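You operate a simulated robot arm through the tools that you are given. There is no shell and no other tool. Be economical: measure what you need, move in short steps, check, and stop when the job is done.

The job below is to be done with a simulated robot arm. You get a single attempt, and the scene is never put back.

JOB
Light the table flood lamp at 10 W and aim it at the yellow square.
Fine: turn the red clamp knob to FREE to tilt it and back to HOLD.
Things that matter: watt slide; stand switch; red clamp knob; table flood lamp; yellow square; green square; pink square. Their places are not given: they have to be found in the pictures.

Only the result counts: the job must be done as asked and must still hold three seconds after the hand-in. Knocking over, shifting, dropping, spilling or breaking anything else fails it.

ROBOT AND FRAMES
A 6-joint arm with a two-finger parallel gripper, fixed in place. Base frame: the origin is at the foot of the arm, x ahead of it, y to its left, z up. Readings come in m, degrees, newtons and seconds.
With the tool pointing down near the work surface it reaches from about 0.36 to 0.82 m from the base axis. Its first joint turns from -166.0 to 166.0 degrees. Payload 3.91 kg.
Tool frame: the origin (TCP) lies between the finger pads and is the grasp point; the fingertips stand 0.03 m ahead of it; z points along the fingers, y is the line along which they close. Largest opening 0.11 m; finger width 0.02, thickness 0.01; the body of the gripper, 0.048 by 0.112 m, starts 0.055 m behind the TCP.
Orientation is that of the tool frame in the base frame, as a unit quaternion [w, x, y, z]. With the fingers straight down and closing along the base's y, the tool's x points along the base's -x, its y along +y and its z along -z.

CONTROLS
- The arm moves only by the tool send_rows. Its argument "steps" is a list of rows, each an object of numbers (a shift or turn left out is 0, a gripper value left out holds the last): "x", "y", "z": the shift along the tool's x, y, z in units of 20 mm (1.0 is 20 mm); "wx", "wy", "wz": the turn, a rotation vector about the tool's x, y, z in units of 5 degrees (1.0 is 5 degrees). In form: [{"x": .., "y": .., "z": .., "wx": .., "wy": .., "wz": ..}, ...]. A call has 1 to 10 rows; each row shifts and turns the commanded pose from where the row before left it, along the tool's axes as they then stand. "fingers" is the finger opening in mm, from 0 to 110, set as the call begins (left out, the last holds). A call with a number of a shift or a turn outside -1 to 1 is refused whole. Rows are played at 5 a second. More than 0.05 m and 8.6 degrees between two rows, or a gripper value outside its range, and nothing of the call is played. A pose out of reach is approached as far as the arm can. The call stops where the force on the tool passes 40 N (or 10 N more than at its start, if that is more) or the arm is blocked; 0.2 s more then pass. Each finger travels about 0.045 m/s and halts on what it meets, pressing with about 43 N; the grip force reading is that of the motor and also rises with nothing between the fingers. The clock runs only during rows and for 0.2 s after the last one: add rows that do not move to give the fingers time. It gives the time, the measured TCP pose, the force on the tool (base axes), the opening and the grip force at its end, in the units of the frame above (readings bear some noise).
- Cameras (640 x 400 px; columns grow to the right, rows downward): "scene" is fixed at [0.2216, -0.4985, 1.4985]; the picture's right is [0.94, -0.35, 0.00], its down [-0.17, -0.46, -0.87] and it looks along [0.30, 0.82, -0.49] (base axes); focal length 310 px, centre (320, 200). "wrist" rides on the gripper at [0.077, 0.007, -0.114] in the tool frame; the picture's right is [-0.09, 1.00, 0.00], its down [-0.80, -0.07, -0.59] and it looks along [-0.59, -0.05, 0.80] (tool axes); focal length 270 px, centre (320, 200).
- get_image(camera): a new picture of that camera. It takes no simulated time.
- move_column(by): slides the trunk up (or, below 0, down) by that many m; the arm rides with it, the base frame stays. It gives what a move gives, with no picture.
- pixel_to_xyz(camera, pixels): there is no depth. For up to 12 entries [column, row, z] of the newest picture of that camera ("zoom" is the newest enlarged one), the place [x, y] in the base frame at which the ray of that pixel passes the height z, good to about 0.003 m. It takes no simulated time.
- close_up(camera, box): a new picture of the part [left, top, right, bottom] of that camera's present view, enlarged. It takes no simulated time.
- close_job(): hands the job in; it is judged then, once.

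Keep the steps short. Do not move on a guess: measure, check each grasp and each placing, and mend mistakes. In all there are 80 turns and 38 pictures (those below and enlarged ones count). Leave the gripper open and the arm clear of the work at the hand-in unless told otherwise, and finish with a single line.

The tools are called after ">>>" by a JSON object that holds its "fn" and its "kwargs". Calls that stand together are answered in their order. send_rows: Moves the arm, as the interface text tells. Its arguments: {"type":"object","properties":{"steps":{"type":"array","items":{"type":"object","properties":{"x":{"type":"number"},"y":{"type":"number"},"z":{"type":"number"},"wx":{"type":"number"},"wy":{"type":"number"},"wz":{"type":"number"}}}},"fingers":{"type":"number"}},"required":["steps"]} The other tools are called the same way: move_column (by) slides the trunk up or down; get_image (camera) takes a picture; pixel_to_xyz (camera, pixels) gives the place at which the rays of pixels pass given heights; close_up (camera, box) takes an enlarged picture of a part of a camera's view; close_job () hands the job in.

At the start:

```text
clock: 0.0
ee_pos: [0.3879, 0.3011, 1.2175]
tcp_rot: [0.001, -0.001, 1.0, 0.0]
ft_force: [-0.5, -0.5, 0.2]
opening: 0.1101
grip_force: 0.1
trunk travel left (down, up): [-0.525, 0.085]
```

scene: 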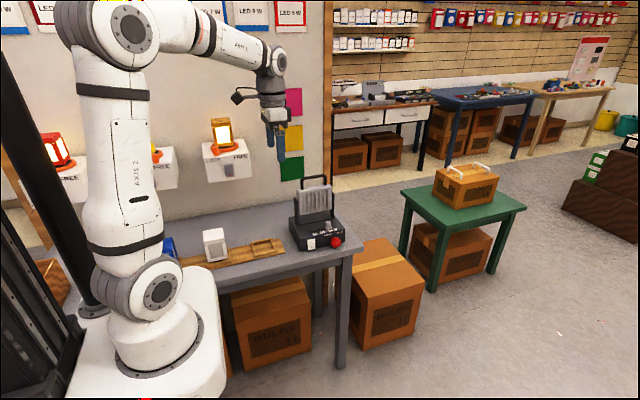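
wrist: 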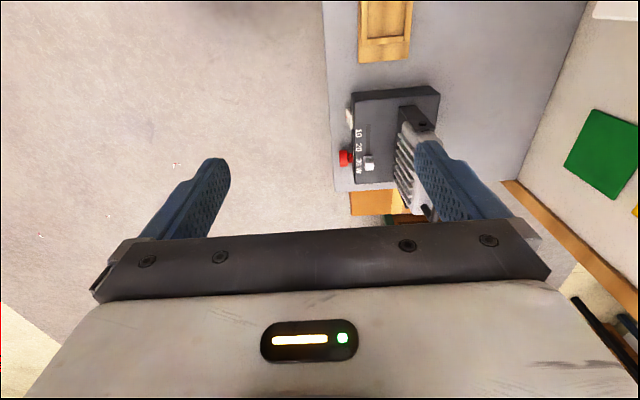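

I see the table flood lamp near scene (315,215), and pink, yellow and green squares on the wall near (292,100–165). I'll enlarge the lamp in both views.

>>> {"fn": "close_up", "kwargs": {"camera": "scene", "box": [260, 160, 370, 260]}}

>>> {"fn": "close_up", "kwargs": {"camera": "wrist", "box": [320, 70, 460, 220]}}

>>> {"fn": "close_up", "kwargs": {"camera": "scene", "box": [190, 70, 330, 190]}}

```text
4.00 times, centred on (315, 210) of scene
```

zoom: 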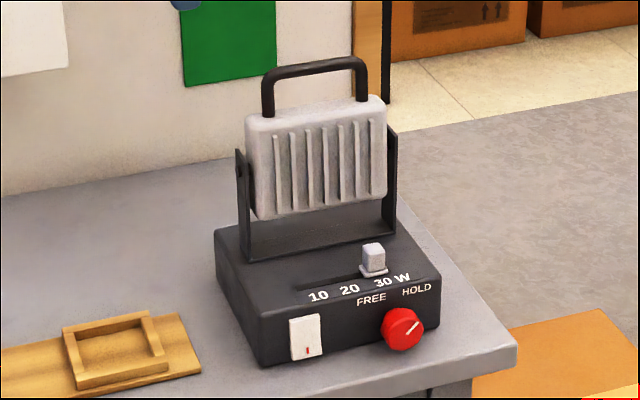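

```text
2.67 times, centred on (390, 145) of wrist
```

zoom: 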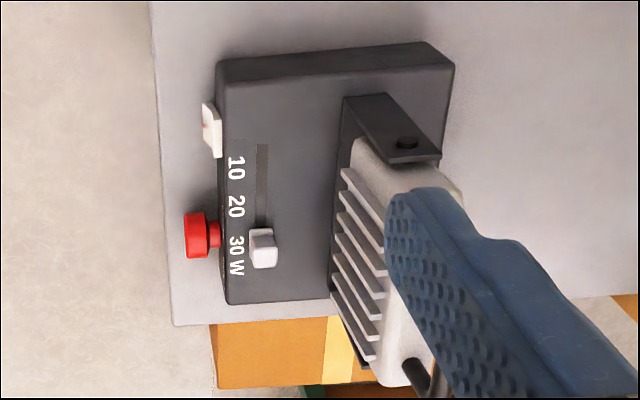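

```text
3.33 times, centred on (260, 130) of scene
```

zoom: 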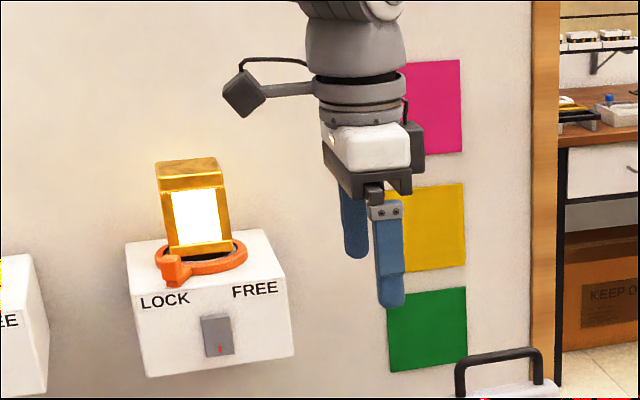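

Lamp: slider at 30 W, knob pointing at HOLD, rocker at front left. I'll triangulate slider, knob and switch using both cameras at several heights.

>>> {"fn": "pixel_to_xyz", "kwargs": {"camera": "scene", "pixels": [[328.5, 222, 0.81], [328.5, 222, 0.83], [328.5, 222, 0.85], [340.75, 242.5, 0.77], [340.75, 242.5, 0.79], [340.75, 242.5, 0.81], [311.25, 244.5, 0.77], [311.25, 244.5, 0.79], [311.25, 244.5, 0.81], [313.25, 176, 0.95], [313.25, 176, 1.0], [313.25, 176, 1.05]]}}

>>> {"fn": "pixel_to_xyz", "kwargs": {"camera": "wrist", "pixels": [[369, 162, 0.81], [369, 162, 0.83], [369, 162, 0.85], [342.4, 158.9, 0.77], [342.4, 158.9, 0.79], [342.4, 158.9, 0.81], [349.5, 118.8, 0.77], [349.5, 118.8, 0.79], [349.5, 118.8, 0.81]]}}

```text
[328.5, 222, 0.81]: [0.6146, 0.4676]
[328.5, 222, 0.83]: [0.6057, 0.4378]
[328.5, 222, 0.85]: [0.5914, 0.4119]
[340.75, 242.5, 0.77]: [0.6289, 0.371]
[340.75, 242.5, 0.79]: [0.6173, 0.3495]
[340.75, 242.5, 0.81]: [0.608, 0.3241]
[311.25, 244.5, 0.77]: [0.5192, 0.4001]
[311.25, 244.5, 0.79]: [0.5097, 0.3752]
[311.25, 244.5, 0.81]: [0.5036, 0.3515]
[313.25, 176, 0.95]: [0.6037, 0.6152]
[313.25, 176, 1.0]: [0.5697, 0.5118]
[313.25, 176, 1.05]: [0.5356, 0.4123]
```

```text
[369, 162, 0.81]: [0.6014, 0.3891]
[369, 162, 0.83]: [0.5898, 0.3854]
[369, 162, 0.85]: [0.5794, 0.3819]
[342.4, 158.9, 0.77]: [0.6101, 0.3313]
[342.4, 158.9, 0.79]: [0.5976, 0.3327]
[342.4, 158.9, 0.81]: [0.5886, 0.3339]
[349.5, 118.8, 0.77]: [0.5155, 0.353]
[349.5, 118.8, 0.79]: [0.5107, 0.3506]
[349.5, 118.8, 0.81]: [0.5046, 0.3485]
```

Estimates: slider top ≈ (0.573, 0.380, 0.87), knob ≈ (0.60, 0.33, 0.805), switch ≈ (0.505, 0.35, 0.81). Next I turn the tool 90° about its axis, so the fingers close along x and the camera sits on the lamp side, ready to pitch toward +y.

>>> {"fn": "send_rows", "kwargs": {"steps": [{"wz": 1}, {"wz": 1}, {"wz": 1}, {"wz": 1}, {"wz": 1}, {"wz": 1}, {"wz": 1}, {"wz": 1}, {"wz": 1}], "fingers": 40}}

>>> {"fn": "send_rows", "kwargs": {"steps": [{"wz": 1}, {"wz": 1}, {"wz": 1}, {"wz": 1}, {"wz": 1}, {"wz": 1}, {"wz": 1}, {"wz": 1}, {"wz": 1}]}}

>>> {"fn": "send_rows", "kwargs": {"steps": [{"wy": 1}, {"wy": 1}, {"wy": 1}, {"wy": 1}, {"wy": 1}, {"wy": 1}, {"wy": 1}, {"wy": 1}, {"wy": 1}]}}

```text
clock: 2.0
ee_pos: [0.3883, 0.301, 1.2175]
tcp_rot: [0.0, 0.384, 0.924, 0.0]
ft_force: [0.5, -1.3, -0.9]
opening: 0.0401
grip_force: 0.1
trunk travel left (down, up): [-0.525, 0.085]
```

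```text
clock: 4.0
ee_pos: [0.3875, 0.3011, 1.2185]
tcp_rot: [0.0, 0.708, 0.706, -0.001]
ft_force: [0.1, -0.3, 0.9]
opening: 0.0399
grip_force: 0.1
trunk travel left (down, up): [-0.525, 0.085]
```

```text
clock: 6.0
ee_pos: [0.3873, 0.3017, 1.2184]
tcp_rot: [-0.271, 0.653, 0.653, 0.272]
ft_force: [0.5, -0.8, -0.6]
opening: 0.0399
grip_force: 0.1
trunk travel left (down, up): [-0.525, 0.085]
```

Orientation is right (pointing 45° down toward +y). I'll back off in y and centre on the lamp in x, then lower the trunk and look.

>>> {"fn": "send_rows", "kwargs": {"steps": [{"x": -0.45, "z": -0.45, "y": 1}, {"x": -0.45, "z": -0.45, "y": 1}, {"x": -0.45, "z": -0.45, "y": 1}, {"x": -0.45, "z": -0.45, "y": 1}, {"x": -0.45, "z": -0.45, "y": 1}, {"x": -0.45, "z": -0.45, "y": 1}, {"x": -0.45, "z": -0.45, "y": 1}, {"x": -0.45, "z": -0.45, "y": 1}]}}

>>> {"fn": "move_column", "kwargs": {"by": -0.2}}

>>> {"fn": "get_image", "kwargs": {"camera": "wrist"}}

```text
clock: 7.8
ee_pos: [0.5493, 0.2, 1.2163]
tcp_rot: [-0.27, 0.654, 0.653, 0.27]
ft_force: [0.1, 0.1, -0.3]
opening: 0.04
grip_force: 0.1
trunk travel left (down, up): [-0.525, 0.085]
```

```text
clock: 10.0
ee_pos: [0.5484, 0.2013, 1.017]
tcp_rot: [-0.271, 0.654, 0.653, 0.271]
ft_force: [0.7, 0.7, -0.7]
opening: 0.0401
grip_force: 0.1
trunk travel left (down, up): [-0.325, 0.285]
```

```text
32 pictures are left
```

wrist: 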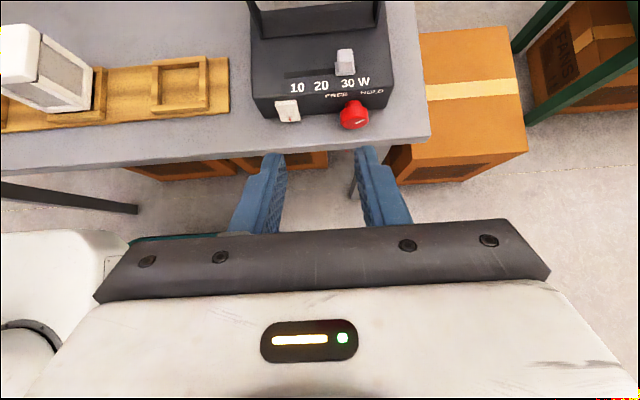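

Good view of the panel. I'll enlarge it and measure.

>>> {"fn": "close_up", "kwargs": {"camera": "wrist", "box": [240, 0, 400, 140]}}

>>> {"fn": "pixel_to_xyz", "kwargs": {"camera": "wrist", "pixels": [[345, 57, 0.86], [345, 57, 0.87], [345, 57, 0.88], [354, 120, 0.79], [354, 120, 0.8], [354, 120, 0.81], [287, 110, 0.79], [287, 110, 0.8], [287, 110, 0.81], [254, 97, 0.84], [389, 85, 0.84]]}}

```text
2.86 times, centred on (320, 70) of wrist
```

zoom: 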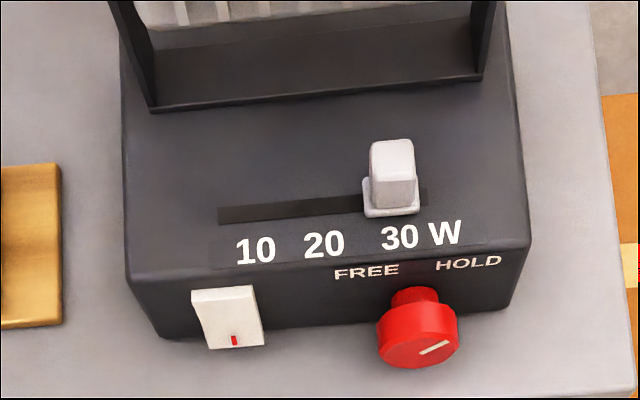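

```text
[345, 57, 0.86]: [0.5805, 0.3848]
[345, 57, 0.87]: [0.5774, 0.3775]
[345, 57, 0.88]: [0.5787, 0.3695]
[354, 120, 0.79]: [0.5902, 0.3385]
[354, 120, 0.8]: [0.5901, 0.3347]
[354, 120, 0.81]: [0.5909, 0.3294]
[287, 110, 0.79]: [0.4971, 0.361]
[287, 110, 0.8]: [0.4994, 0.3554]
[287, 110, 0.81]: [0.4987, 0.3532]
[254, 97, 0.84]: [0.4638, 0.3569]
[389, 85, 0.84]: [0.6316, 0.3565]
```

I'll measure slot positions: "30" base vs. "10", "20" labels at z≈0.843.

>>> {"fn": "pixel_to_xyz", "kwargs": {"camera": "zoom", "pixels": [[391, 207, 0.845], [247, 214, 0.845], [256, 250, 0.845], [324, 244, 0.845], [399, 237, 0.845], [219, 216, 0.845], [427, 196, 0.845], [391, 155, 0.87], [420, 335, 0.8], [228, 320, 0.8], [150, 105, 0.85], [480, 72, 0.85]]}}

```text
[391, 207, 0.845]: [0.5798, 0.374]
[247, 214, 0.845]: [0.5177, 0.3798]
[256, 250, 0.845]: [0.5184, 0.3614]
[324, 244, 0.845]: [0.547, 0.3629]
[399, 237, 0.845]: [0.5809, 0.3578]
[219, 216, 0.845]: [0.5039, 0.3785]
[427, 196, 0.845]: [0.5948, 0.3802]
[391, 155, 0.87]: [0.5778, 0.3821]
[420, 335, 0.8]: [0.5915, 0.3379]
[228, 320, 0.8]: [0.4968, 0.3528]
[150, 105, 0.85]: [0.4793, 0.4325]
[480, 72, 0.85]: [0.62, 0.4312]
```

Slider at x≈0.579, "10" at x≈0.518 (the slot's left end stop fits). I'll approach the slider along the tool axis, stopping about 36 mm short.

>>> {"fn": "send_rows", "kwargs": {"steps": [{"x": 0.112, "y": 0.153, "z": 0.9}, {"x": 0.112, "y": 0.153, "z": 0.9}, {"x": 0.112, "y": 0.153, "z": 0.9}, {"x": 0.112, "y": 0.153, "z": 0.9}, {"x": 0.112, "y": 0.153, "z": 0.9}, {"x": 0.112, "y": 0.153, "z": 0.9}, {"x": 0.112, "y": 0.153, "z": 0.9}, {"x": 0.112, "y": 0.153, "z": 0.9}, {"x": 0.112, "y": 0.153, "z": 0.9}, {"x": 0.112, "y": 0.153, "z": 0.9}]}}

>>> {"fn": "get_image", "kwargs": {"camera": "wrist"}}

```text
clock: 12.2
ee_pos: [0.5798, 0.3439, 0.9045]
tcp_rot: [-0.271, 0.653, 0.654, 0.27]
ft_force: [-0.3, -0.1, -0.1]
opening: 0.0399
grip_force: 0.0
trunk travel left (down, up): [-0.325, 0.285]
```

```text
30 pictures are left
```

wrist: 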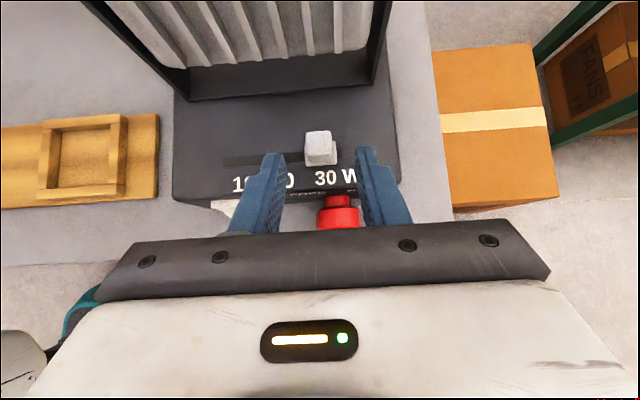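

The slider cap (320,147) lies between the fingers. I'll advance 36 mm, then close gently on it.

>>> {"fn": "send_rows", "kwargs": {"steps": [{"z": 0.6}, {"z": 0.6}, {"z": 0.6}]}}

>>> {"fn": "send_rows", "kwargs": {"steps": [{}, {}, {}, {}], "fingers": 0}}

>>> {"fn": "get_image", "kwargs": {"camera": "wrist"}}

```text
clock: 13.0
ee_pos: [0.5813, 0.3681, 0.8791]
tcp_rot: [-0.27, 0.653, 0.653, 0.271]
ft_force: [0.3, 1.0, 0.8]
opening: 0.0397
grip_force: 0.1
trunk travel left (down, up): [-0.325, 0.285]
```

```text
clock: 14.0
ee_pos: [0.5801, 0.3699, 0.8794]
tcp_rot: [-0.27, 0.654, 0.653, 0.269]
ft_force: [-9.1, -0.2, -2.7]
opening: 0.018
grip_force: 45.1
trunk travel left (down, up): [-0.325, 0.285]
```

```text
29 pictures are left
```

wrist: 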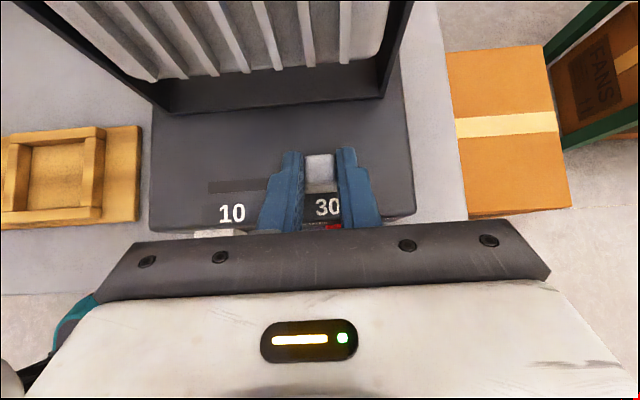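

Cap gripped at 18 mm opening. I'll slide it 56 mm toward −x first.

>>> {"fn": "send_rows", "kwargs": {"steps": [{"y": -0.4}, {"y": -0.4}, {"y": -0.4}, {"y": -0.4}, {"y": -0.4}, {"y": -0.4}, {"y": -0.4}]}}

>>> {"fn": "close_up", "kwargs": {"camera": "wrist", "box": [200, 100, 440, 250]}}

```text
clock: 15.6
ee_pos: [0.5238, 0.3691, 0.8789]
tcp_rot: [-0.272, 0.653, 0.653, 0.27]
ft_force: [-1.4, -1.8, -8.9]
opening: 0.018
grip_force: 44.8
trunk travel left (down, up): [-0.325, 0.285]
```

```text
2.67 times, centred on (320, 175) of wrist
```

zoom: 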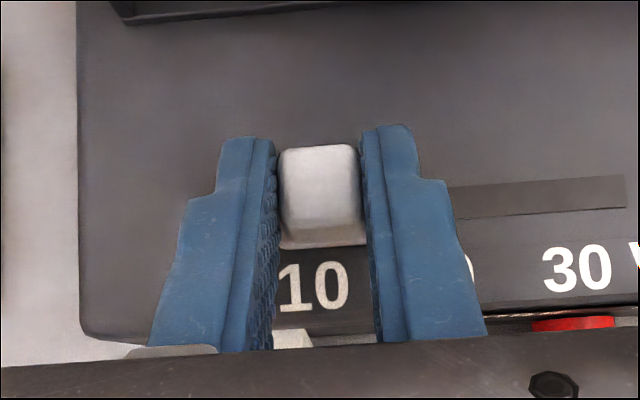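

The cap is about 5 mm short of "10". I'll push on in small steps and watch the force.

>>> {"fn": "send_rows", "kwargs": {"steps": [{"y": -0.1}, {"y": -0.1}, {"y": -0.08}]}}

>>> {"fn": "send_rows", "kwargs": {"steps": [{}, {}, {}], "fingers": 40}}

>>> {"fn": "send_rows", "kwargs": {"steps": [{"z": -0.8}, {"z": -0.8}, {"z": -0.8}, {"z": -0.8}, {"z": -0.8}]}}

>>> {"fn": "close_up", "kwargs": {"camera": "wrist", "box": [240, 40, 480, 190]}}

```text
clock: 16.4
ee_pos: [0.5196, 0.369, 0.8804]
tcp_rot: [-0.27, 0.654, 0.653, 0.27]
ft_force: [6.6, 3.7, -10.1]
opening: 0.0182
grip_force: 45.0
trunk travel left (down, up): [-0.325, 0.285]
```

```text
clock: 17.2
ee_pos: [0.5183, 0.3693, 0.8795]
tcp_rot: [-0.271, 0.653, 0.654, 0.27]
ft_force: [0.2, -0.5, -0.5]
opening: 0.04
grip_force: 0.1
trunk travel left (down, up): [-0.325, 0.285]
```

```text
clock: 18.4
ee_pos: [0.5173, 0.3118, 0.9376]
tcp_rot: [-0.271, 0.653, 0.654, 0.271]
ft_force: [0.1, 0.0, -0.3]
opening: 0.0401
grip_force: 0.0
trunk travel left (down, up): [-0.325, 0.285]
```

```text
2.67 times, centred on (360, 115) of wrist
```

zoom: 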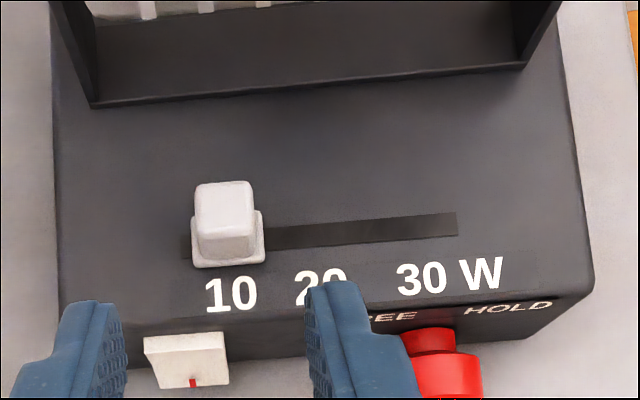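

Slider sits at "10" against its stop. Next the switch: I'll retreat, look at the rocker and locate the table's front edge.

>>> {"fn": "send_rows", "kwargs": {"steps": [{"z": -1}, {"z": -1}, {"z": -1}, {"z": -1}, {"z": -1}], "fingers": 0}}

>>> {"fn": "send_rows", "kwargs": {"steps": [{"wy": 1}, {"wy": 1}, {"wy": 1}, {"wy": 1}, {"wy": 1}, {"wy": 1}, {"wy": 1}, {"wy": 1}, {"wy": 1}]}}

>>> {"fn": "get_image", "kwargs": {"camera": "wrist"}}

>>> {"fn": "close_up", "kwargs": {"camera": "scene", "box": [290, 205, 355, 265]}}

```text
clock: 19.6
ee_pos: [0.5161, 0.2412, 1.0051]
tcp_rot: [-0.271, 0.653, 0.653, 0.271]
ft_force: [-0.7, 0.3, -0.3]
opening: 0.0
grip_force: 37.2
trunk travel left (down, up): [-0.325, 0.285]
```

```text
clock: 21.6
ee_pos: [0.5176, 0.2405, 1.009]
tcp_rot: [0.501, -0.5, -0.499, -0.5]
ft_force: [-0.2, 0.4, 0.1]
opening: 0.0002
grip_force: 37.5
trunk travel left (down, up): [-0.325, 0.285]
```

```text
26 pictures are left
```

wrist: 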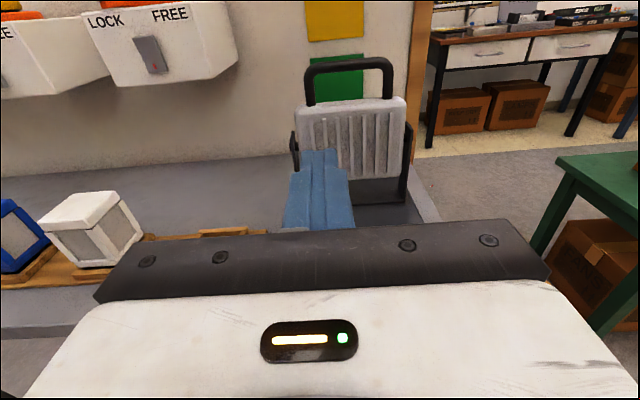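

```text
6.67 times, centred on (322, 235) of scene
```

zoom: 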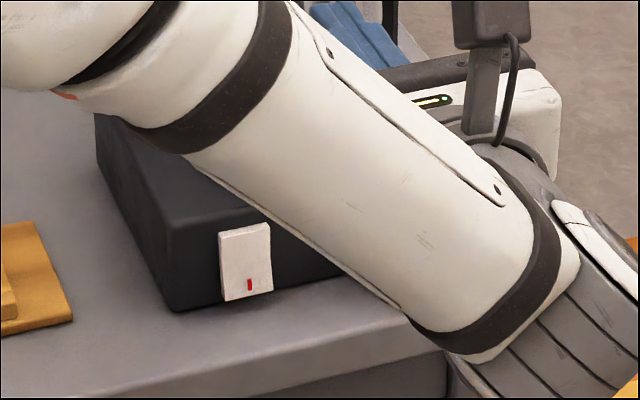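

The horizontal pose works. Now the table's front edge and rocker geometry from these views.

>>> {"fn": "pixel_to_xyz", "kwargs": {"camera": "zoom", "pixels": [[415, 320, 0.753], [200, 372, 0.753], [245, 228, 0.82], [245, 228, 0.81], [247, 298, 0.78], [247, 298, 0.79], [222, 265, 0.8], [272, 258, 0.8]]}}

>>> {"fn": "pixel_to_xyz", "kwargs": {"camera": "wrist", "pixels": [[20, 327, 0.753], [70, 320, 0.753]]}}

```text
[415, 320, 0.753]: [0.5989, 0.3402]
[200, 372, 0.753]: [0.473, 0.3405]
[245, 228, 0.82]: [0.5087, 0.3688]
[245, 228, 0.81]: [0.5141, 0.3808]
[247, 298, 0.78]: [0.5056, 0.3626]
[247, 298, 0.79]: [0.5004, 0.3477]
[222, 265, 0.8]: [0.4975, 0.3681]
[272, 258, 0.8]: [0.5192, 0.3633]
```

```text
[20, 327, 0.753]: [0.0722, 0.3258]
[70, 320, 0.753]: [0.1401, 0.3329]
```

The table edge is at y≈0.335, so the gripper body stays clear of it. Rocker: x≈0.502, z 0.785–0.83, face y≈0.355, lower half sticking out. I'll lower the trunk and line up with the lower half.

>>> {"fn": "move_column", "kwargs": {"by": -0.218}}

>>> {"fn": "send_rows", "kwargs": {"steps": [{"y": -0.38, "z": 0.5}, {"y": -0.38, "z": 0.5}]}}

>>> {"fn": "get_image", "kwargs": {"camera": "wrist"}}

>>> {"fn": "close_up", "kwargs": {"camera": "scene", "box": [270, 190, 370, 280]}}

```text
clock: 23.9
ee_pos: [0.5164, 0.2409, 0.789]
tcp_rot: [-0.5, 0.501, 0.499, 0.5]
ft_force: [-0.3, 0.0, -0.2]
opening: 0.0
grip_force: 38.4
trunk travel left (down, up): [-0.107, 0.503]
```

```text
clock: 24.5
ee_pos: [0.5032, 0.2619, 0.7887]
tcp_rot: [-0.5, 0.5, 0.5, 0.5]
ft_force: [0.0, 0.2, -0.9]
opening: 0.0001
grip_force: 37.9
trunk travel left (down, up): [-0.107, 0.503]
```

```text
24 pictures are left
```

wrist: 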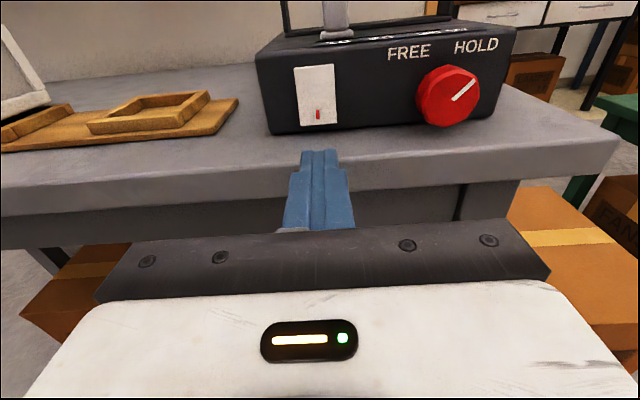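

```text
4.44 times, centred on (320, 235) of scene
```

zoom: 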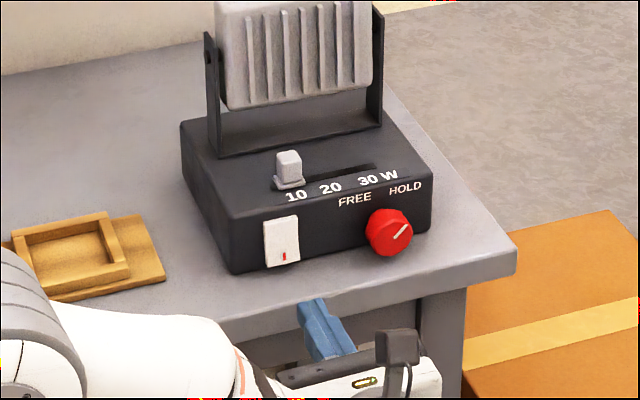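

Aligned with the rocker's lower half. Advancing along +y slowly until contact and press.

>>> {"fn": "send_rows", "kwargs": {"steps": [{"z": 0.9}, {"z": 0.9}, {"z": 0.4}, {"z": 0.25}, {"z": 0.25}, {"z": 0.15}, {"z": 0.15}]}}

>>> {"fn": "get_image", "kwargs": {"camera": "scene"}}

```text
clock: 25.0
ee_pos: [0.501, 0.2801, 0.7885]
tcp_rot: [-0.499, 0.501, 0.499, 0.501]
ft_force: [-6.0, -25.6, 5.1]
opening: 0.0001
grip_force: 37.7
trunk travel left (down, up): [-0.107, 0.503]
stopped in row 2: the force on the tool passed its limit (the readings are from after the stop); the commanded pose is now the measured one
```

```text
22 pictures are left
```

scene: 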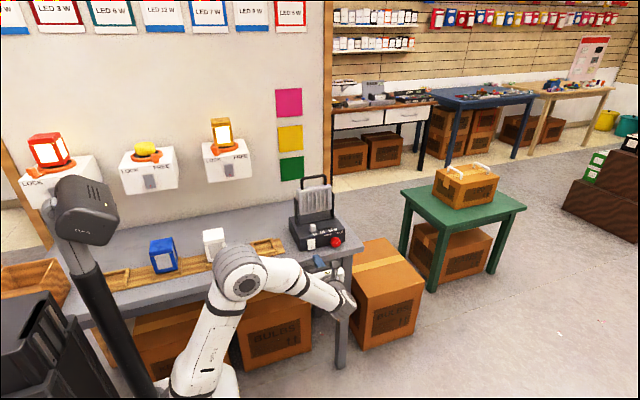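

Stopped early: TCP y=0.280 with 25 N along −y, short of the switch. Something else is touching; I'll look closely.

>>> {"fn": "close_up", "kwargs": {"camera": "scene", "box": [200, 210, 380, 330]}}

>>> {"fn": "get_image", "kwargs": {"camera": "wrist"}}

```text
3.33 times, centred on (290, 270) of scene
```

zoom: 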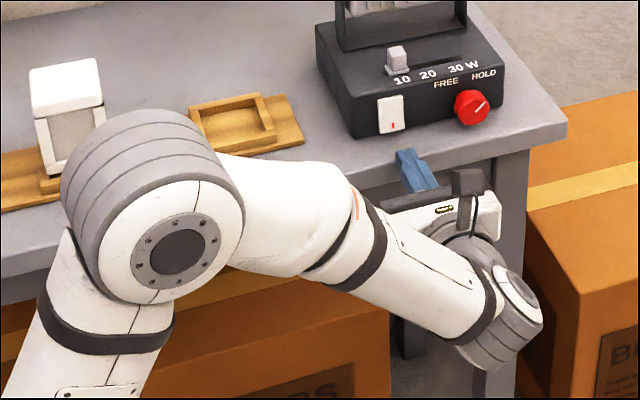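

```text
20 pictures are left
```

wrist: 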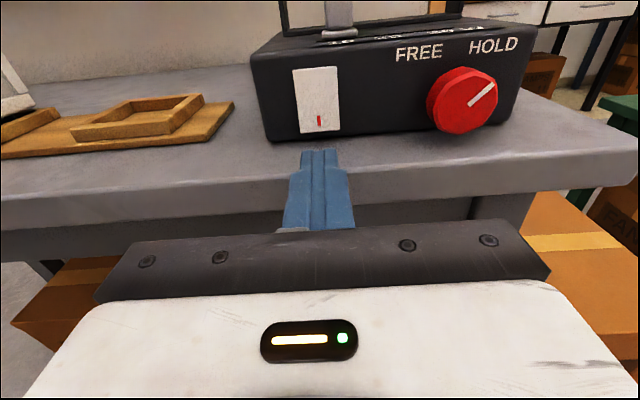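

The elbow is low and apparently touching the table's front edge. I'll back off, raise the trunk and come down with the arm, so the elbow stays high above the table.

>>> {"fn": "send_rows", "kwargs": {"steps": [{"z": -0.7}, {"z": -0.7}, {"z": -0.7}, {"z": -0.7}, {"z": -0.7}]}}

>>> {"fn": "move_column", "kwargs": {"by": 0.3}}

>>> {"fn": "send_rows", "kwargs": {"steps": [{"x": -1}, {"x": -1}, {"x": -1}, {"x": -1}, {"x": -1}, {"x": -1}, {"x": -1}, {"x": -1}, {"x": -1}, {"x": -1}]}}

>>> {"fn": "send_rows", "kwargs": {"steps": [{"x": -1}, {"x": -1}, {"x": -1}, {"x": -1}, {"x": -1}]}}

>>> {"fn": "get_image", "kwargs": {"camera": "scene"}}

```text
clock: 26.2
ee_pos: [0.5012, 0.2126, 0.7879]
tcp_rot: [-0.5, 0.501, 0.5, 0.499]
ft_force: [0.5, 0.1, -0.4]
opening: 0.0
grip_force: 37.8
trunk travel left (down, up): [-0.107, 0.503]
```

```text
clock: 29.2
ee_pos: [0.5014, 0.2125, 1.0871]
tcp_rot: [-0.499, 0.502, 0.499, 0.5]
ft_force: [-0.3, -0.4, -0.8]
opening: 0.0
grip_force: 37.6
trunk travel left (down, up): [-0.407, 0.203]
```

```text
clock: 31.4
ee_pos: [0.5021, 0.2112, 0.8876]
tcp_rot: [-0.499, 0.502, 0.5, 0.499]
ft_force: [0.1, -0.3, 0.2]
opening: 0.0001
grip_force: 37.3
trunk travel left (down, up): [-0.407, 0.203]
```

```text
clock: 32.6
ee_pos: [0.5004, 0.2131, 0.7861]
tcp_rot: [-0.499, 0.502, 0.499, 0.5]
ft_force: [0.2, -0.1, 0.6]
opening: 0.0
grip_force: 37.3
trunk travel left (down, up): [-0.407, 0.203]
```

```text
19 pictures are left
```

scene: 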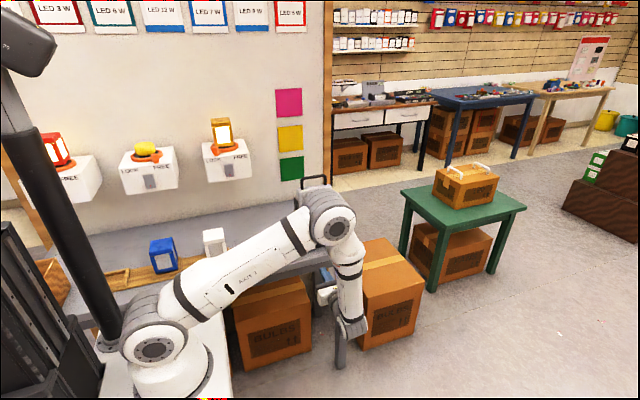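

The elbow is now high. I'll check how far it is from the lamp.

>>> {"fn": "pixel_to_xyz", "kwargs": {"camera": "scene", "pixels": [[335, 215, 1.0], [335, 215, 1.1], [345, 330, 0.75], [345, 330, 0.8]]}}

>>> {"fn": "get_image", "kwargs": {"camera": "wrist"}}

```text
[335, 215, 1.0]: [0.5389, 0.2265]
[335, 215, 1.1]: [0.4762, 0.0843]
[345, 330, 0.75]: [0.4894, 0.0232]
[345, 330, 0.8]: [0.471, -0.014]
```

```text
18 pictures are left
```

wrist: 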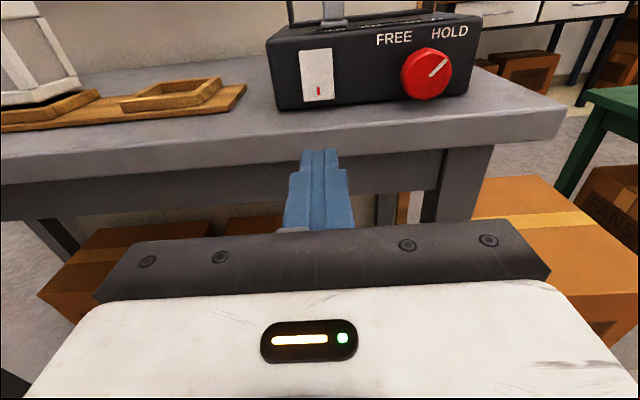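

Elbow is at y≈0.15, z≈1.05, far enough from the lamp head (y>0.42). Advancing again.

>>> {"fn": "send_rows", "kwargs": {"steps": [{"z": 0.9, "x": 0.1}, {"z": 0.9, "x": 0.1}, {"z": 0.9}, {"z": 0.9}, {"z": 0.9}]}}

>>> {"fn": "send_rows", "kwargs": {"steps": [{"z": 0.25}, {"z": 0.25}, {"z": 0.2}, {"z": 0.15}, {"z": 0.15}, {"z": 0.15}]}}

>>> {"fn": "get_image", "kwargs": {"camera": "wrist"}}

```text
clock: 33.8
ee_pos: [0.5016, 0.3013, 0.7911]
tcp_rot: [-0.499, 0.502, 0.499, 0.499]
ft_force: [0.4, 0.3, 0.4]
opening: 0.0001
grip_force: 37.5
trunk travel left (down, up): [-0.407, 0.203]
```

```text
clock: 35.1
ee_pos: [0.5016, 0.317, 0.7912]
tcp_rot: [-0.5, 0.502, 0.499, 0.499]
ft_force: [-4.2, -19.3, 4.6]
opening: 0.0
grip_force: 37.2
trunk travel left (down, up): [-0.407, 0.203]
stopped in row 6: the force on the tool passed its limit (the readings are from after the stop); the commanded pose is now the measured one
```

```text
17 pictures are left
```

wrist: 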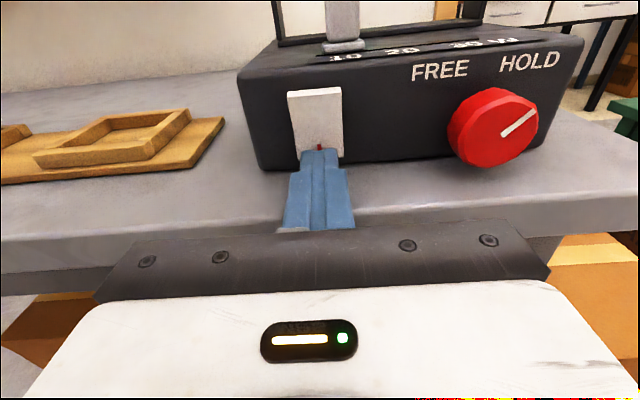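

Contact at the rocker's lower half, with the force limit reached. I'll back off and see whether it flipped and the lamp is lit.

>>> {"fn": "send_rows", "kwargs": {"steps": [{"z": -0.8}, {"z": -0.8}, {"z": -0.8}]}}

>>> {"fn": "get_image", "kwargs": {"camera": "wrist"}}

>>> {"fn": "close_up", "kwargs": {"camera": "scene", "box": [220, 70, 380, 260]}}

```text
clock: 35.9
ee_pos: [0.5016, 0.2714, 0.7898]
tcp_rot: [-0.499, 0.503, 0.499, 0.5]
ft_force: [-0.3, -0.6, -0.8]
opening: 0.0
grip_force: 38.1
trunk travel left (down, up): [-0.407, 0.203]
```

```text
16 pictures are left
```

wrist: 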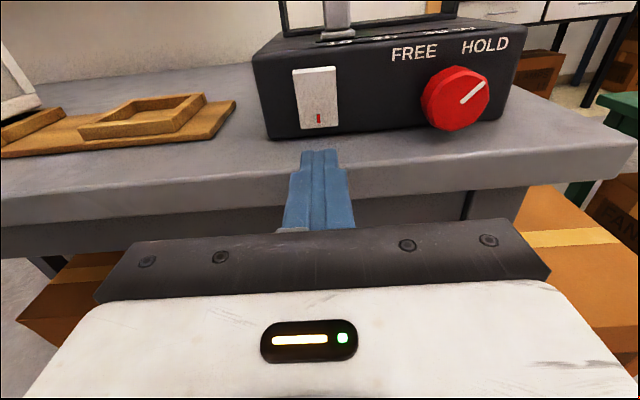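

```text
2.11 times, centred on (300, 165) of scene
```

zoom: 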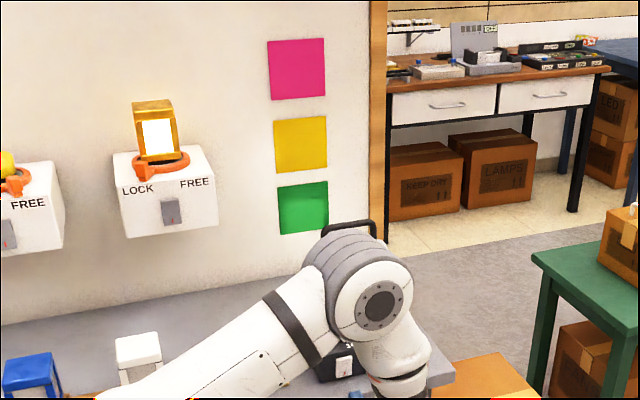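

The rocker's top now sticks out, so it flipped. Next the knob: I'll measure its face centre (457,97) here to intersect with the earlier ray.

>>> {"fn": "pixel_to_xyz", "kwargs": {"camera": "wrist", "pixels": [[459, 97, 0.8], [459, 97, 0.805], [459, 97, 0.81], [459, 97, 0.815], [317, 97, 0.805], [459, 66, 0.82], [459, 66, 0.83], [430, 100, 0.805], [490, 95, 0.805]]}}

```text
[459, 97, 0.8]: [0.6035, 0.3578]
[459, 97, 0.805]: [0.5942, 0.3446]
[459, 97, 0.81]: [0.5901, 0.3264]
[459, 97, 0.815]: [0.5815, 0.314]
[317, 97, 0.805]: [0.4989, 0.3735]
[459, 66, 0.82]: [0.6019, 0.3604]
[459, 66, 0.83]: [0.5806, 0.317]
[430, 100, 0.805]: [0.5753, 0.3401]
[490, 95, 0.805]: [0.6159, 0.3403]
```

Knob face ≈ (0.591, 0.330, 0.809), diameter ≈ 40 mm. I'll open to 65 mm, line up in front of it and check.

>>> {"fn": "send_rows", "kwargs": {"steps": [{"y": 0.9, "x": 0.19}, {"y": 0.9, "x": 0.19}, {"y": 0.9, "x": 0.19}, {"y": 0.9, "x": 0.19}, {"y": 0.88, "x": 0.19}, {}], "fingers": 65}}

>>> {"fn": "get_image", "kwargs": {"camera": "wrist"}}

```text
clock: 37.3
ee_pos: [0.5901, 0.2724, 0.811]
tcp_rot: [-0.499, 0.504, 0.498, 0.499]
ft_force: [0.3, 0.1, 0.0]
opening: 0.0652
grip_force: 0.1
trunk travel left (down, up): [-0.407, 0.203]
```

```text
14 pictures are left
```

wrist: 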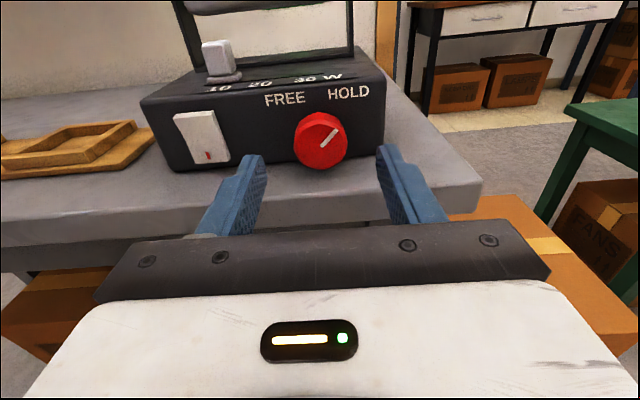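

The knob (320,141) is centred between the fingers. Quick height check.

>>> {"fn": "pixel_to_xyz", "kwargs": {"camera": "wrist", "pixels": [[320, 141, 0.8], [320, 141, 0.805], [320, 141, 0.81], [320, 112, 0.83], [320, 170, 0.785]]}}

```text
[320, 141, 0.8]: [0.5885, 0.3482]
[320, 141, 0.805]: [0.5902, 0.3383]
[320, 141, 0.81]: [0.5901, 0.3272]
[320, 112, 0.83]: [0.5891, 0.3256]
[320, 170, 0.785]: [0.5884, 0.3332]
```

Centre ≈ (0.589, 0.33, 0.808), matching the TCP. Advancing 45 mm, then closing.

>>> {"fn": "send_rows", "kwargs": {"steps": [{"z": 0.75, "x": -0.05}, {"z": 0.75, "x": -0.05}, {"z": 0.75, "x": -0.04}]}}

>>> {"fn": "send_rows", "kwargs": {"steps": [{}, {}, {}, {}], "fingers": 0}}

```text
clock: 38.1
ee_pos: [0.5903, 0.3165, 0.8044]
tcp_rot: [-0.499, 0.503, 0.498, 0.5]
ft_force: [-0.6, 0.5, 0.0]
opening: 0.0648
grip_force: 0.2
trunk travel left (down, up): [-0.407, 0.203]
```

```text
clock: 39.1
ee_pos: [0.5903, 0.3161, 0.8051]
tcp_rot: [-0.499, 0.503, 0.499, 0.499]
ft_force: [-5.8, -0.4, -2.2]
opening: 0.0376
grip_force: 44.4
trunk travel left (down, up): [-0.407, 0.203]
```

Knob gripped at 37.6 mm. Turning counter-clockwise (as seen from the front) 45° first.

>>> {"fn": "send_rows", "kwargs": {"steps": [{"wz": -0.8}, {"wz": -0.8}, {"wz": -0.8}, {"wz": -0.8}, {"wz": -0.8}, {"wz": -0.8}, {"wz": -0.8}, {"wz": -0.8}, {"wz": -0.8}, {"wz": -0.8}]}}

>>> {"fn": "get_image", "kwargs": {"camera": "wrist"}}

```text
clock: 41.4
ee_pos: [0.588, 0.3167, 0.8106]
tcp_rot: [-0.3, 0.298, 0.64, 0.641]
ft_force: [-15.4, -12.2, 13.9]
opening: 0.0366
grip_force: 45.1
trunk travel left (down, up): [-0.407, 0.203]
stopped in row 10: the force on the tool passed its limit (the readings are from after the stop); the commanded pose is now the measured one
```

```text
13 pictures are left
```

wrist: 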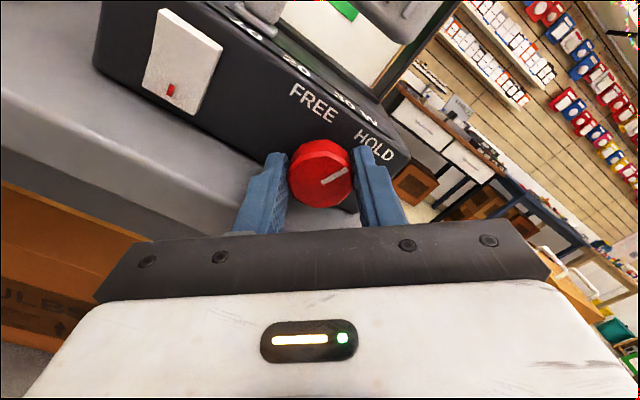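

Turned 40°, stopped by side force; the knob followed with a bit of slip (centring error). I'll release, re-centre (commanded pose is now the measured one) and grip again.

>>> {"fn": "send_rows", "kwargs": {"steps": [{}, {}], "fingers": 55}}

>>> {"fn": "close_up", "kwargs": {"camera": "wrist", "box": [220, 70, 420, 230]}}

```text
clock: 42.0
ee_pos: [0.5907, 0.3171, 0.8119]
tcp_rot: [-0.298, 0.299, 0.639, 0.643]
ft_force: [1.5, -4.7, 37.6]
opening: 0.0425
grip_force: 0.1
trunk travel left (down, up): [-0.407, 0.203]
```

```text
2.50 times, centred on (320, 150) of wrist
```

zoom: 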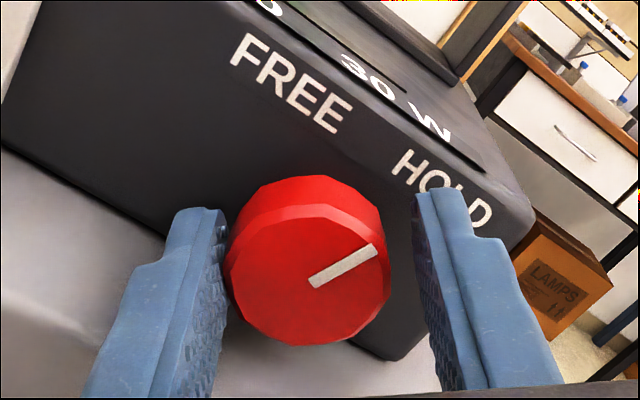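

Opening only reached 42.5 mm and there's an upward force. I'll wait a moment and re-read before anything else.

>>> {"fn": "send_rows", "kwargs": {"steps": [{}, {}, {}]}}

```text
clock: 42.8
ee_pos: [0.589, 0.3168, 0.811]
tcp_rot: [-0.298, 0.299, 0.639, 0.643]
ft_force: [3.5, -1.6, 41.6]
opening: 0.0402
grip_force: 0.1
trunk travel left (down, up): [-0.407, 0.203]
```

Something still blocks the opening with ~41 N upward. I'll check exactly where the table's front edge is (scene pixels from the first zoom: corner (364.5,246), edge (310,257)).

>>> {"fn": "pixel_to_xyz", "kwargs": {"camera": "scene", "pixels": [[364.5, 246, 0.753], [340, 252, 0.753], [310, 257, 0.753]]}}

>>> {"fn": "get_image", "kwargs": {"camera": "wrist"}}

```text
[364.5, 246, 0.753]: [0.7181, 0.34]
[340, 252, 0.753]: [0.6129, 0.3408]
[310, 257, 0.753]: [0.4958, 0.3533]
```

```text
11 pictures are left
```

wrist: 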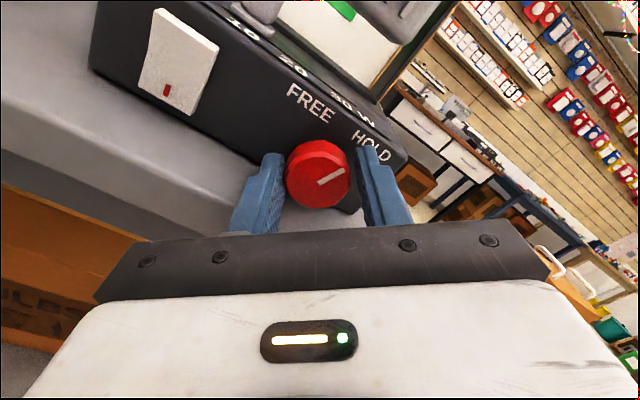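

The measured edge is y≈0.34, yet something pushes up. I'll withdraw straight back 40 mm to free everything and read the force.

>>> {"fn": "send_rows", "kwargs": {"steps": [{"z": -0.5}, {"z": -0.5}, {"z": -0.5}, {"z": -0.5}, {}]}}

>>> {"fn": "get_image", "kwargs": {"camera": "wrist"}}

```text
clock: 44.0
ee_pos: [0.5878, 0.2766, 0.8057]
tcp_rot: [-0.299, 0.302, 0.642, 0.639]
ft_force: [0.7, -0.5, 0.2]
opening: 0.0549
grip_force: 0.0
trunk travel left (down, up): [-0.407, 0.203]
```

```text
10 pictures are left
```

wrist: 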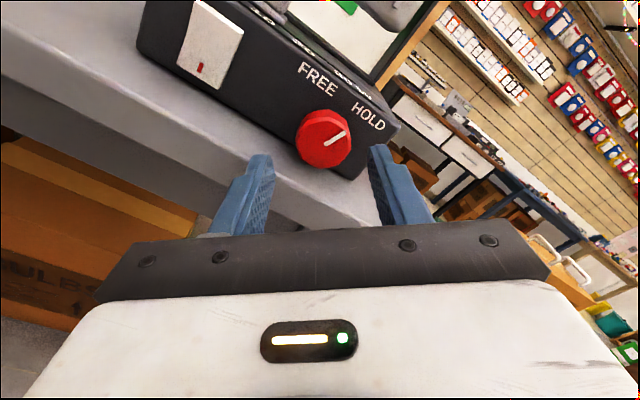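

Free now; nothing is jammed. I suspect an off-centre grip. I'll measure the knob centre again from this view.

>>> {"fn": "pixel_to_xyz", "kwargs": {"camera": "wrist", "pixels": [[325, 141, 0.8], [325, 141, 0.805], [325, 141, 0.81], [325, 141, 0.815], [325, 141, 0.82]]}}

>>> {"fn": "close_up", "kwargs": {"camera": "wrist", "box": [200, 80, 440, 240]}}

```text
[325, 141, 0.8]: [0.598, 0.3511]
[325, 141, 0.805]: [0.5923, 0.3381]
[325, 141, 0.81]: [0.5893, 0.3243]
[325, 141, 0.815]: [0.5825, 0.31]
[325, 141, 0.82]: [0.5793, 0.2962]
```

```text
2.50 times, centred on (320, 160) of wrist
```

zoom: 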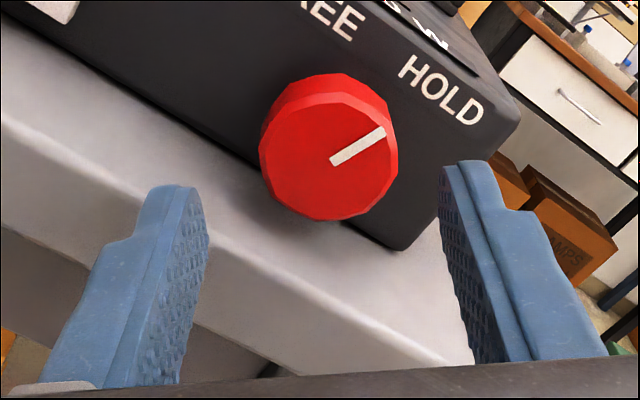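

Knob centre ≈ (0.590, 0.808); the pointer has moved only ~20°, so the earlier grip slipped. I'll rotate the tool back to +35° for a fresh, centred grip with more travel.

>>> {"fn": "send_rows", "kwargs": {"steps": [{"wz": 1}, {"wz": 1}, {"wz": 1}, {"wz": 1}, {"wz": 1}, {"wz": 1}, {"wz": 1}, {"wz": 1}], "fingers": 60}}

>>> {"fn": "send_rows", "kwargs": {"steps": [{"wz": 1}, {"wz": 1}, {"wz": 1}, {"wz": 1}, {"wz": 1}, {"wz": 1}, {"wz": 1}, {"x": 0.16}, {}]}}

```text
clock: 45.8
ee_pos: [0.5902, 0.2781, 0.8067]
tcp_rot: [-0.501, 0.501, 0.499, 0.499]
ft_force: [-0.1, 0.3, 0.0]
opening: 0.06
grip_force: 0.0
trunk travel left (down, up): [-0.407, 0.203]
```

```text
clock: 47.8
ee_pos: [0.5931, 0.2774, 0.809]
tcp_rot: [-0.627, 0.629, 0.325, 0.325]
ft_force: [-0.9, -0.2, -0.5]
opening: 0.06
grip_force: 0.0
trunk travel left (down, up): [-0.407, 0.203]
```

Now advance 43 mm onto the knob and close.

>>> {"fn": "send_rows", "kwargs": {"steps": [{"z": 0.72, "y": -0.02}, {"z": 0.72, "y": -0.02}, {"z": 0.72, "y": -0.02}, {}]}}

>>> {"fn": "send_rows", "kwargs": {"steps": [{}, {}, {}, {}], "fingers": 0}}

>>> {"fn": "send_rows", "kwargs": {"steps": [{"wz": -0.6}, {"wz": -0.6}, {"wz": -0.6}, {"wz": -0.6}, {"wz": -0.6}]}}

```text
clock: 48.2
ee_pos: [0.5934, 0.2809, 0.81]
tcp_rot: [-0.626, 0.631, 0.321, 0.327]
ft_force: [-4.0, -16.5, 2.4]
opening: 0.0575
grip_force: 0.0
trunk travel left (down, up): [-0.407, 0.203]
stopped in row 1: the force on the tool passed its limit (the readings are from after the stop); the commanded pose is now the measured one
```

```text
clock: 49.2
ee_pos: [0.594, 0.2827, 0.8083]
tcp_rot: [-0.626, 0.631, 0.322, 0.325]
ft_force: [0.0, 0.1, -1.3]
opening: 0.0
grip_force: 30.4
trunk travel left (down, up): [-0.407, 0.203]
```

```text
clock: 50.4
ee_pos: [0.5952, 0.2836, 0.8091]
tcp_rot: [-0.577, 0.585, 0.401, 0.405]
ft_force: [1.0, 0.5, 0.1]
opening: 0.0002
grip_force: 37.2
trunk travel left (down, up): [-0.407, 0.203]
```

That contact happened at tip y≈0.311, the same as the first block. So the table edge is at y≈0.31 with its top near z≈0.778, which is why a wide opening at a steep twist touched the table. I'll use a small opening (47 mm) and stay within ±33°. First I re-centre at x=0.590, z≈0.810.

>>> {"fn": "send_rows", "kwargs": {"steps": [{"y": -0.24}, {}, {}], "fingers": 47}}

>>> {"fn": "send_rows", "kwargs": {"steps": [{"wz": 0.8}, {"wz": 0.8}, {"wz": 0.6}, {}, {}]}}

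```text
clock: 51.2
ee_pos: [0.5901, 0.283, 0.8094]
tcp_rot: [-0.577, 0.584, 0.402, 0.405]
ft_force: [0.5, 0.0, 0.1]
opening: 0.0472
grip_force: 0.1
trunk travel left (down, up): [-0.407, 0.203]
```

```text
clock: 52.4
ee_pos: [0.5893, 0.2824, 0.8109]
tcp_rot: [-0.614, 0.62, 0.344, 0.348]
ft_force: [-0.4, -0.4, 0.9]
opening: 0.0469
grip_force: 0.1
trunk travel left (down, up): [-0.407, 0.203]
```

Centred at (0.590, 0.810), θ≈31°. Advance 36 mm, and close if it's clear.

>>> {"fn": "send_rows", "kwargs": {"steps": [{"z": 0.6}, {"z": 0.6}, {"z": 0.6}, {}]}}

```text
clock: 53.4
ee_pos: [0.5899, 0.3203, 0.8077]
tcp_rot: [-0.614, 0.62, 0.343, 0.347]
ft_force: [0.2, 0.2, 1.2]
opening: 0.047
grip_force: 0.1
trunk travel left (down, up): [-0.407, 0.203]
```

Clear. Close and turn −62°.

>>> {"fn": "send_rows", "kwargs": {"steps": [{}, {}, {}, {"wz": -0.8}, {"wz": -0.8}, {"wz": -0.8}, {"wz": -0.8}, {"wz": -0.8}, {"wz": -0.8}, {"wz": -0.8}], "fingers": 0}}

>>> {"fn": "send_rows", "kwargs": {"steps": [{"wz": -0.8}, {"wz": -0.8}, {"wz": -0.8}, {"wz": -0.8}, {"wz": -0.8}, {"wz": -0.8}, {"wz": -0.8}]}}

>>> {"fn": "close_up", "kwargs": {"camera": "wrist", "box": [200, 70, 440, 230]}}

```text
clock: 55.6
ee_pos: [0.5899, 0.3188, 0.8098]
tcp_rot: [-0.512, 0.518, 0.484, 0.485]
ft_force: [1.1, -1.9, -5.1]
opening: 0.0371
grip_force: 45.4
trunk travel left (down, up): [-0.407, 0.203]
```

```text
clock: 57.2
ee_pos: [0.5894, 0.3181, 0.808]
tcp_rot: [-0.378, 0.386, 0.595, 0.595]
ft_force: [-9.4, -6.8, -7.3]
opening: 0.037
grip_force: 45.2
trunk travel left (down, up): [-0.407, 0.203]
```

```text
2.50 times, centred on (320, 150) of wrist
```

zoom: 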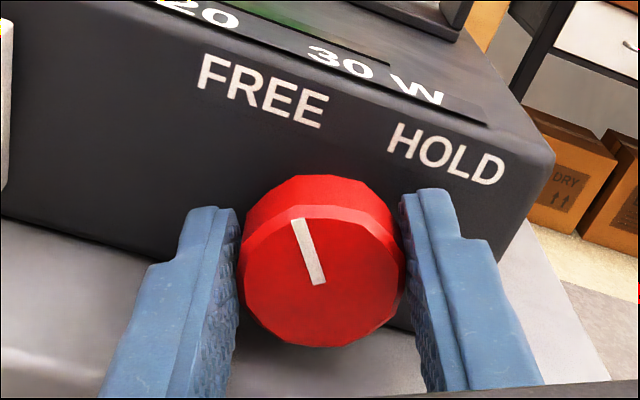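

The pointer now aims close to FREE (~40° left of vertical). I'll turn another 8° to be sure it's at its stop, then open slightly to 42 mm and withdraw.

>>> {"fn": "send_rows", "kwargs": {"steps": [{"wz": -0.5}, {"wz": -0.5}, {"wz": -0.5}, {}]}}

>>> {"fn": "send_rows", "kwargs": {"steps": [{}, {}, {"z": -0.6}, {"z": -0.6}, {"z": -0.6}, {"z": -0.6}], "fingers": 42}}

>>> {"fn": "close_up", "kwargs": {"camera": "wrist", "box": [200, 60, 440, 220]}}

```text
clock: 58.2
ee_pos: [0.5889, 0.3191, 0.8089]
tcp_rot: [-0.338, 0.347, 0.619, 0.618]
ft_force: [-15.8, -12.6, -14.7]
opening: 0.0369
grip_force: 44.8
trunk travel left (down, up): [-0.407, 0.203]
```

```text
clock: 59.6
ee_pos: [0.5881, 0.2698, 0.8093]
tcp_rot: [-0.339, 0.346, 0.619, 0.619]
ft_force: [0.0, -0.3, -0.6]
opening: 0.0418
grip_force: 0.0
trunk travel left (down, up): [-0.407, 0.203]
```

```text
2.50 times, centred on (320, 140) of wrist
```

zoom: 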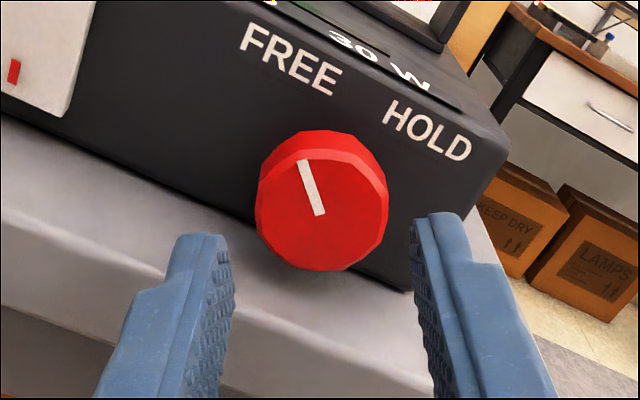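

The pointer is now mirrored onto FREE. Next: tilt the head by the handle. By my geometry, the pivot is ≈ (0.549, 0.47, 0.935), the wall y≈0.75 and yellow centre z≈1.08, so I need ≈27° of upward tilt. I'll back off, raise the trunk and turn the tool to point down with the fingers closing along y.

>>> {"fn": "send_rows", "kwargs": {"steps": [{"z": -1}, {"z": -1}, {"z": -1}, {"z": -1}, {"z": -1}]}}

>>> {"fn": "move_column", "kwargs": {"by": 0.2}}

>>> {"fn": "send_rows", "kwargs": {"steps": [{"wz": -0.92}, {"wz": -0.92}, {"wz": -0.92}, {"wz": -0.92}, {"wz": -0.92}, {"wz": -0.92}, {"wz": -0.92}, {"wz": -0.92}, {"wz": -0.92}, {"wz": -0.92}]}}

>>> {"fn": "send_rows", "kwargs": {"steps": [{"wx": 1}, {"wx": 1}, {"wx": 1}, {"wx": 1}, {"wx": 1}, {"wx": 1}, {"wx": 1}, {"wx": 1}, {"wx": 1}]}}

>>> {"fn": "send_rows", "kwargs": {"steps": [{"wx": 1}, {"wx": 1}, {"wx": 1}, {"wx": 1}, {"wx": 1}, {"wx": 1}, {"wx": 1}, {"wx": 1}, {"wx": 1}, {}]}}

>>> {"fn": "get_image", "kwargs": {"camera": "scene"}}

```text
clock: 60.8
ee_pos: [0.5877, 0.1701, 0.8092]
tcp_rot: [-0.339, 0.347, 0.618, 0.619]
ft_force: [0.1, -0.3, -0.7]
opening: 0.0418
grip_force: 0.0
trunk travel left (down, up): [-0.407, 0.203]
```

```text
clock: 63.0
ee_pos: [0.5881, 0.1687, 1.0094]
tcp_rot: [-0.339, 0.347, 0.618, 0.619]
ft_force: [0.5, 1.0, -0.6]
opening: 0.0419
grip_force: 0.1
trunk travel left (down, up): [-0.607, 0.003]
```

```text
clock: 65.2
ee_pos: [0.5875, 0.1689, 1.009]
tcp_rot: [-0.069, 0.077, 0.704, 0.702]
ft_force: [-0.5, 0.3, -0.6]
opening: 0.0417
grip_force: 0.1
trunk travel left (down, up): [-0.607, 0.003]
```

```text
clock: 67.2
ee_pos: [0.5883, 0.169, 1.0095]
tcp_rot: [-0.094, 0.044, 0.92, 0.378]
ft_force: [-0.2, 0.2, -1.2]
opening: 0.042
grip_force: 0.1
trunk travel left (down, up): [-0.607, 0.003]
```

```text
clock: 69.3
ee_pos: [0.5888, 0.1693, 1.0104]
tcp_rot: [-0.103, 0.004, 0.995, -0.003]
ft_force: [-0.8, -0.5, -0.6]
opening: 0.042
grip_force: 0.0
trunk travel left (down, up): [-0.607, 0.003]
```

```text
6 pictures are left
```

scene: 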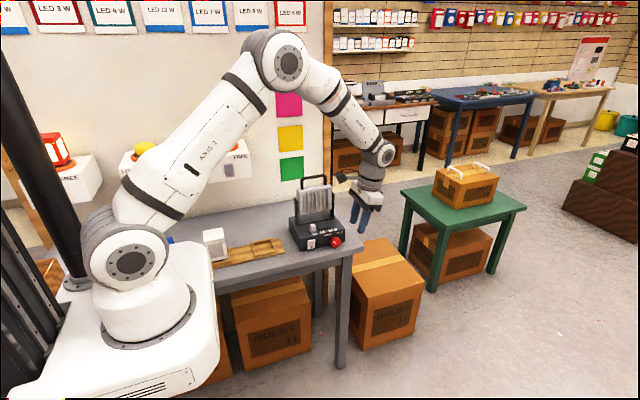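

The tool is down with a 12° residual lean I'll correct (wy −2.3). One close-up of wall and lamp to see the light spot and present tilt.

>>> {"fn": "close_up", "kwargs": {"camera": "scene", "box": [240, 85, 360, 255]}}

>>> {"fn": "send_rows", "kwargs": {"steps": [{"wy": -0.8}, {"wy": -0.8}, {"wy": -0.75}, {}], "fingers": 60}}

```text
2.35 times, centred on (300, 170) of scene
```

zoom: 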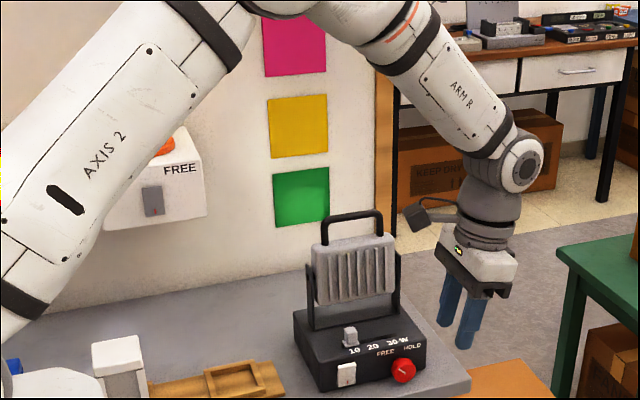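

```text
clock: 70.3
ee_pos: [0.5869, 0.1694, 1.0092]
tcp_rot: [-0.002, 0.005, 1.0, -0.002]
ft_force: [0.9, -0.9, -0.2]
opening: 0.0599
grip_force: 0.0
trunk travel left (down, up): [-0.607, 0.003]
```

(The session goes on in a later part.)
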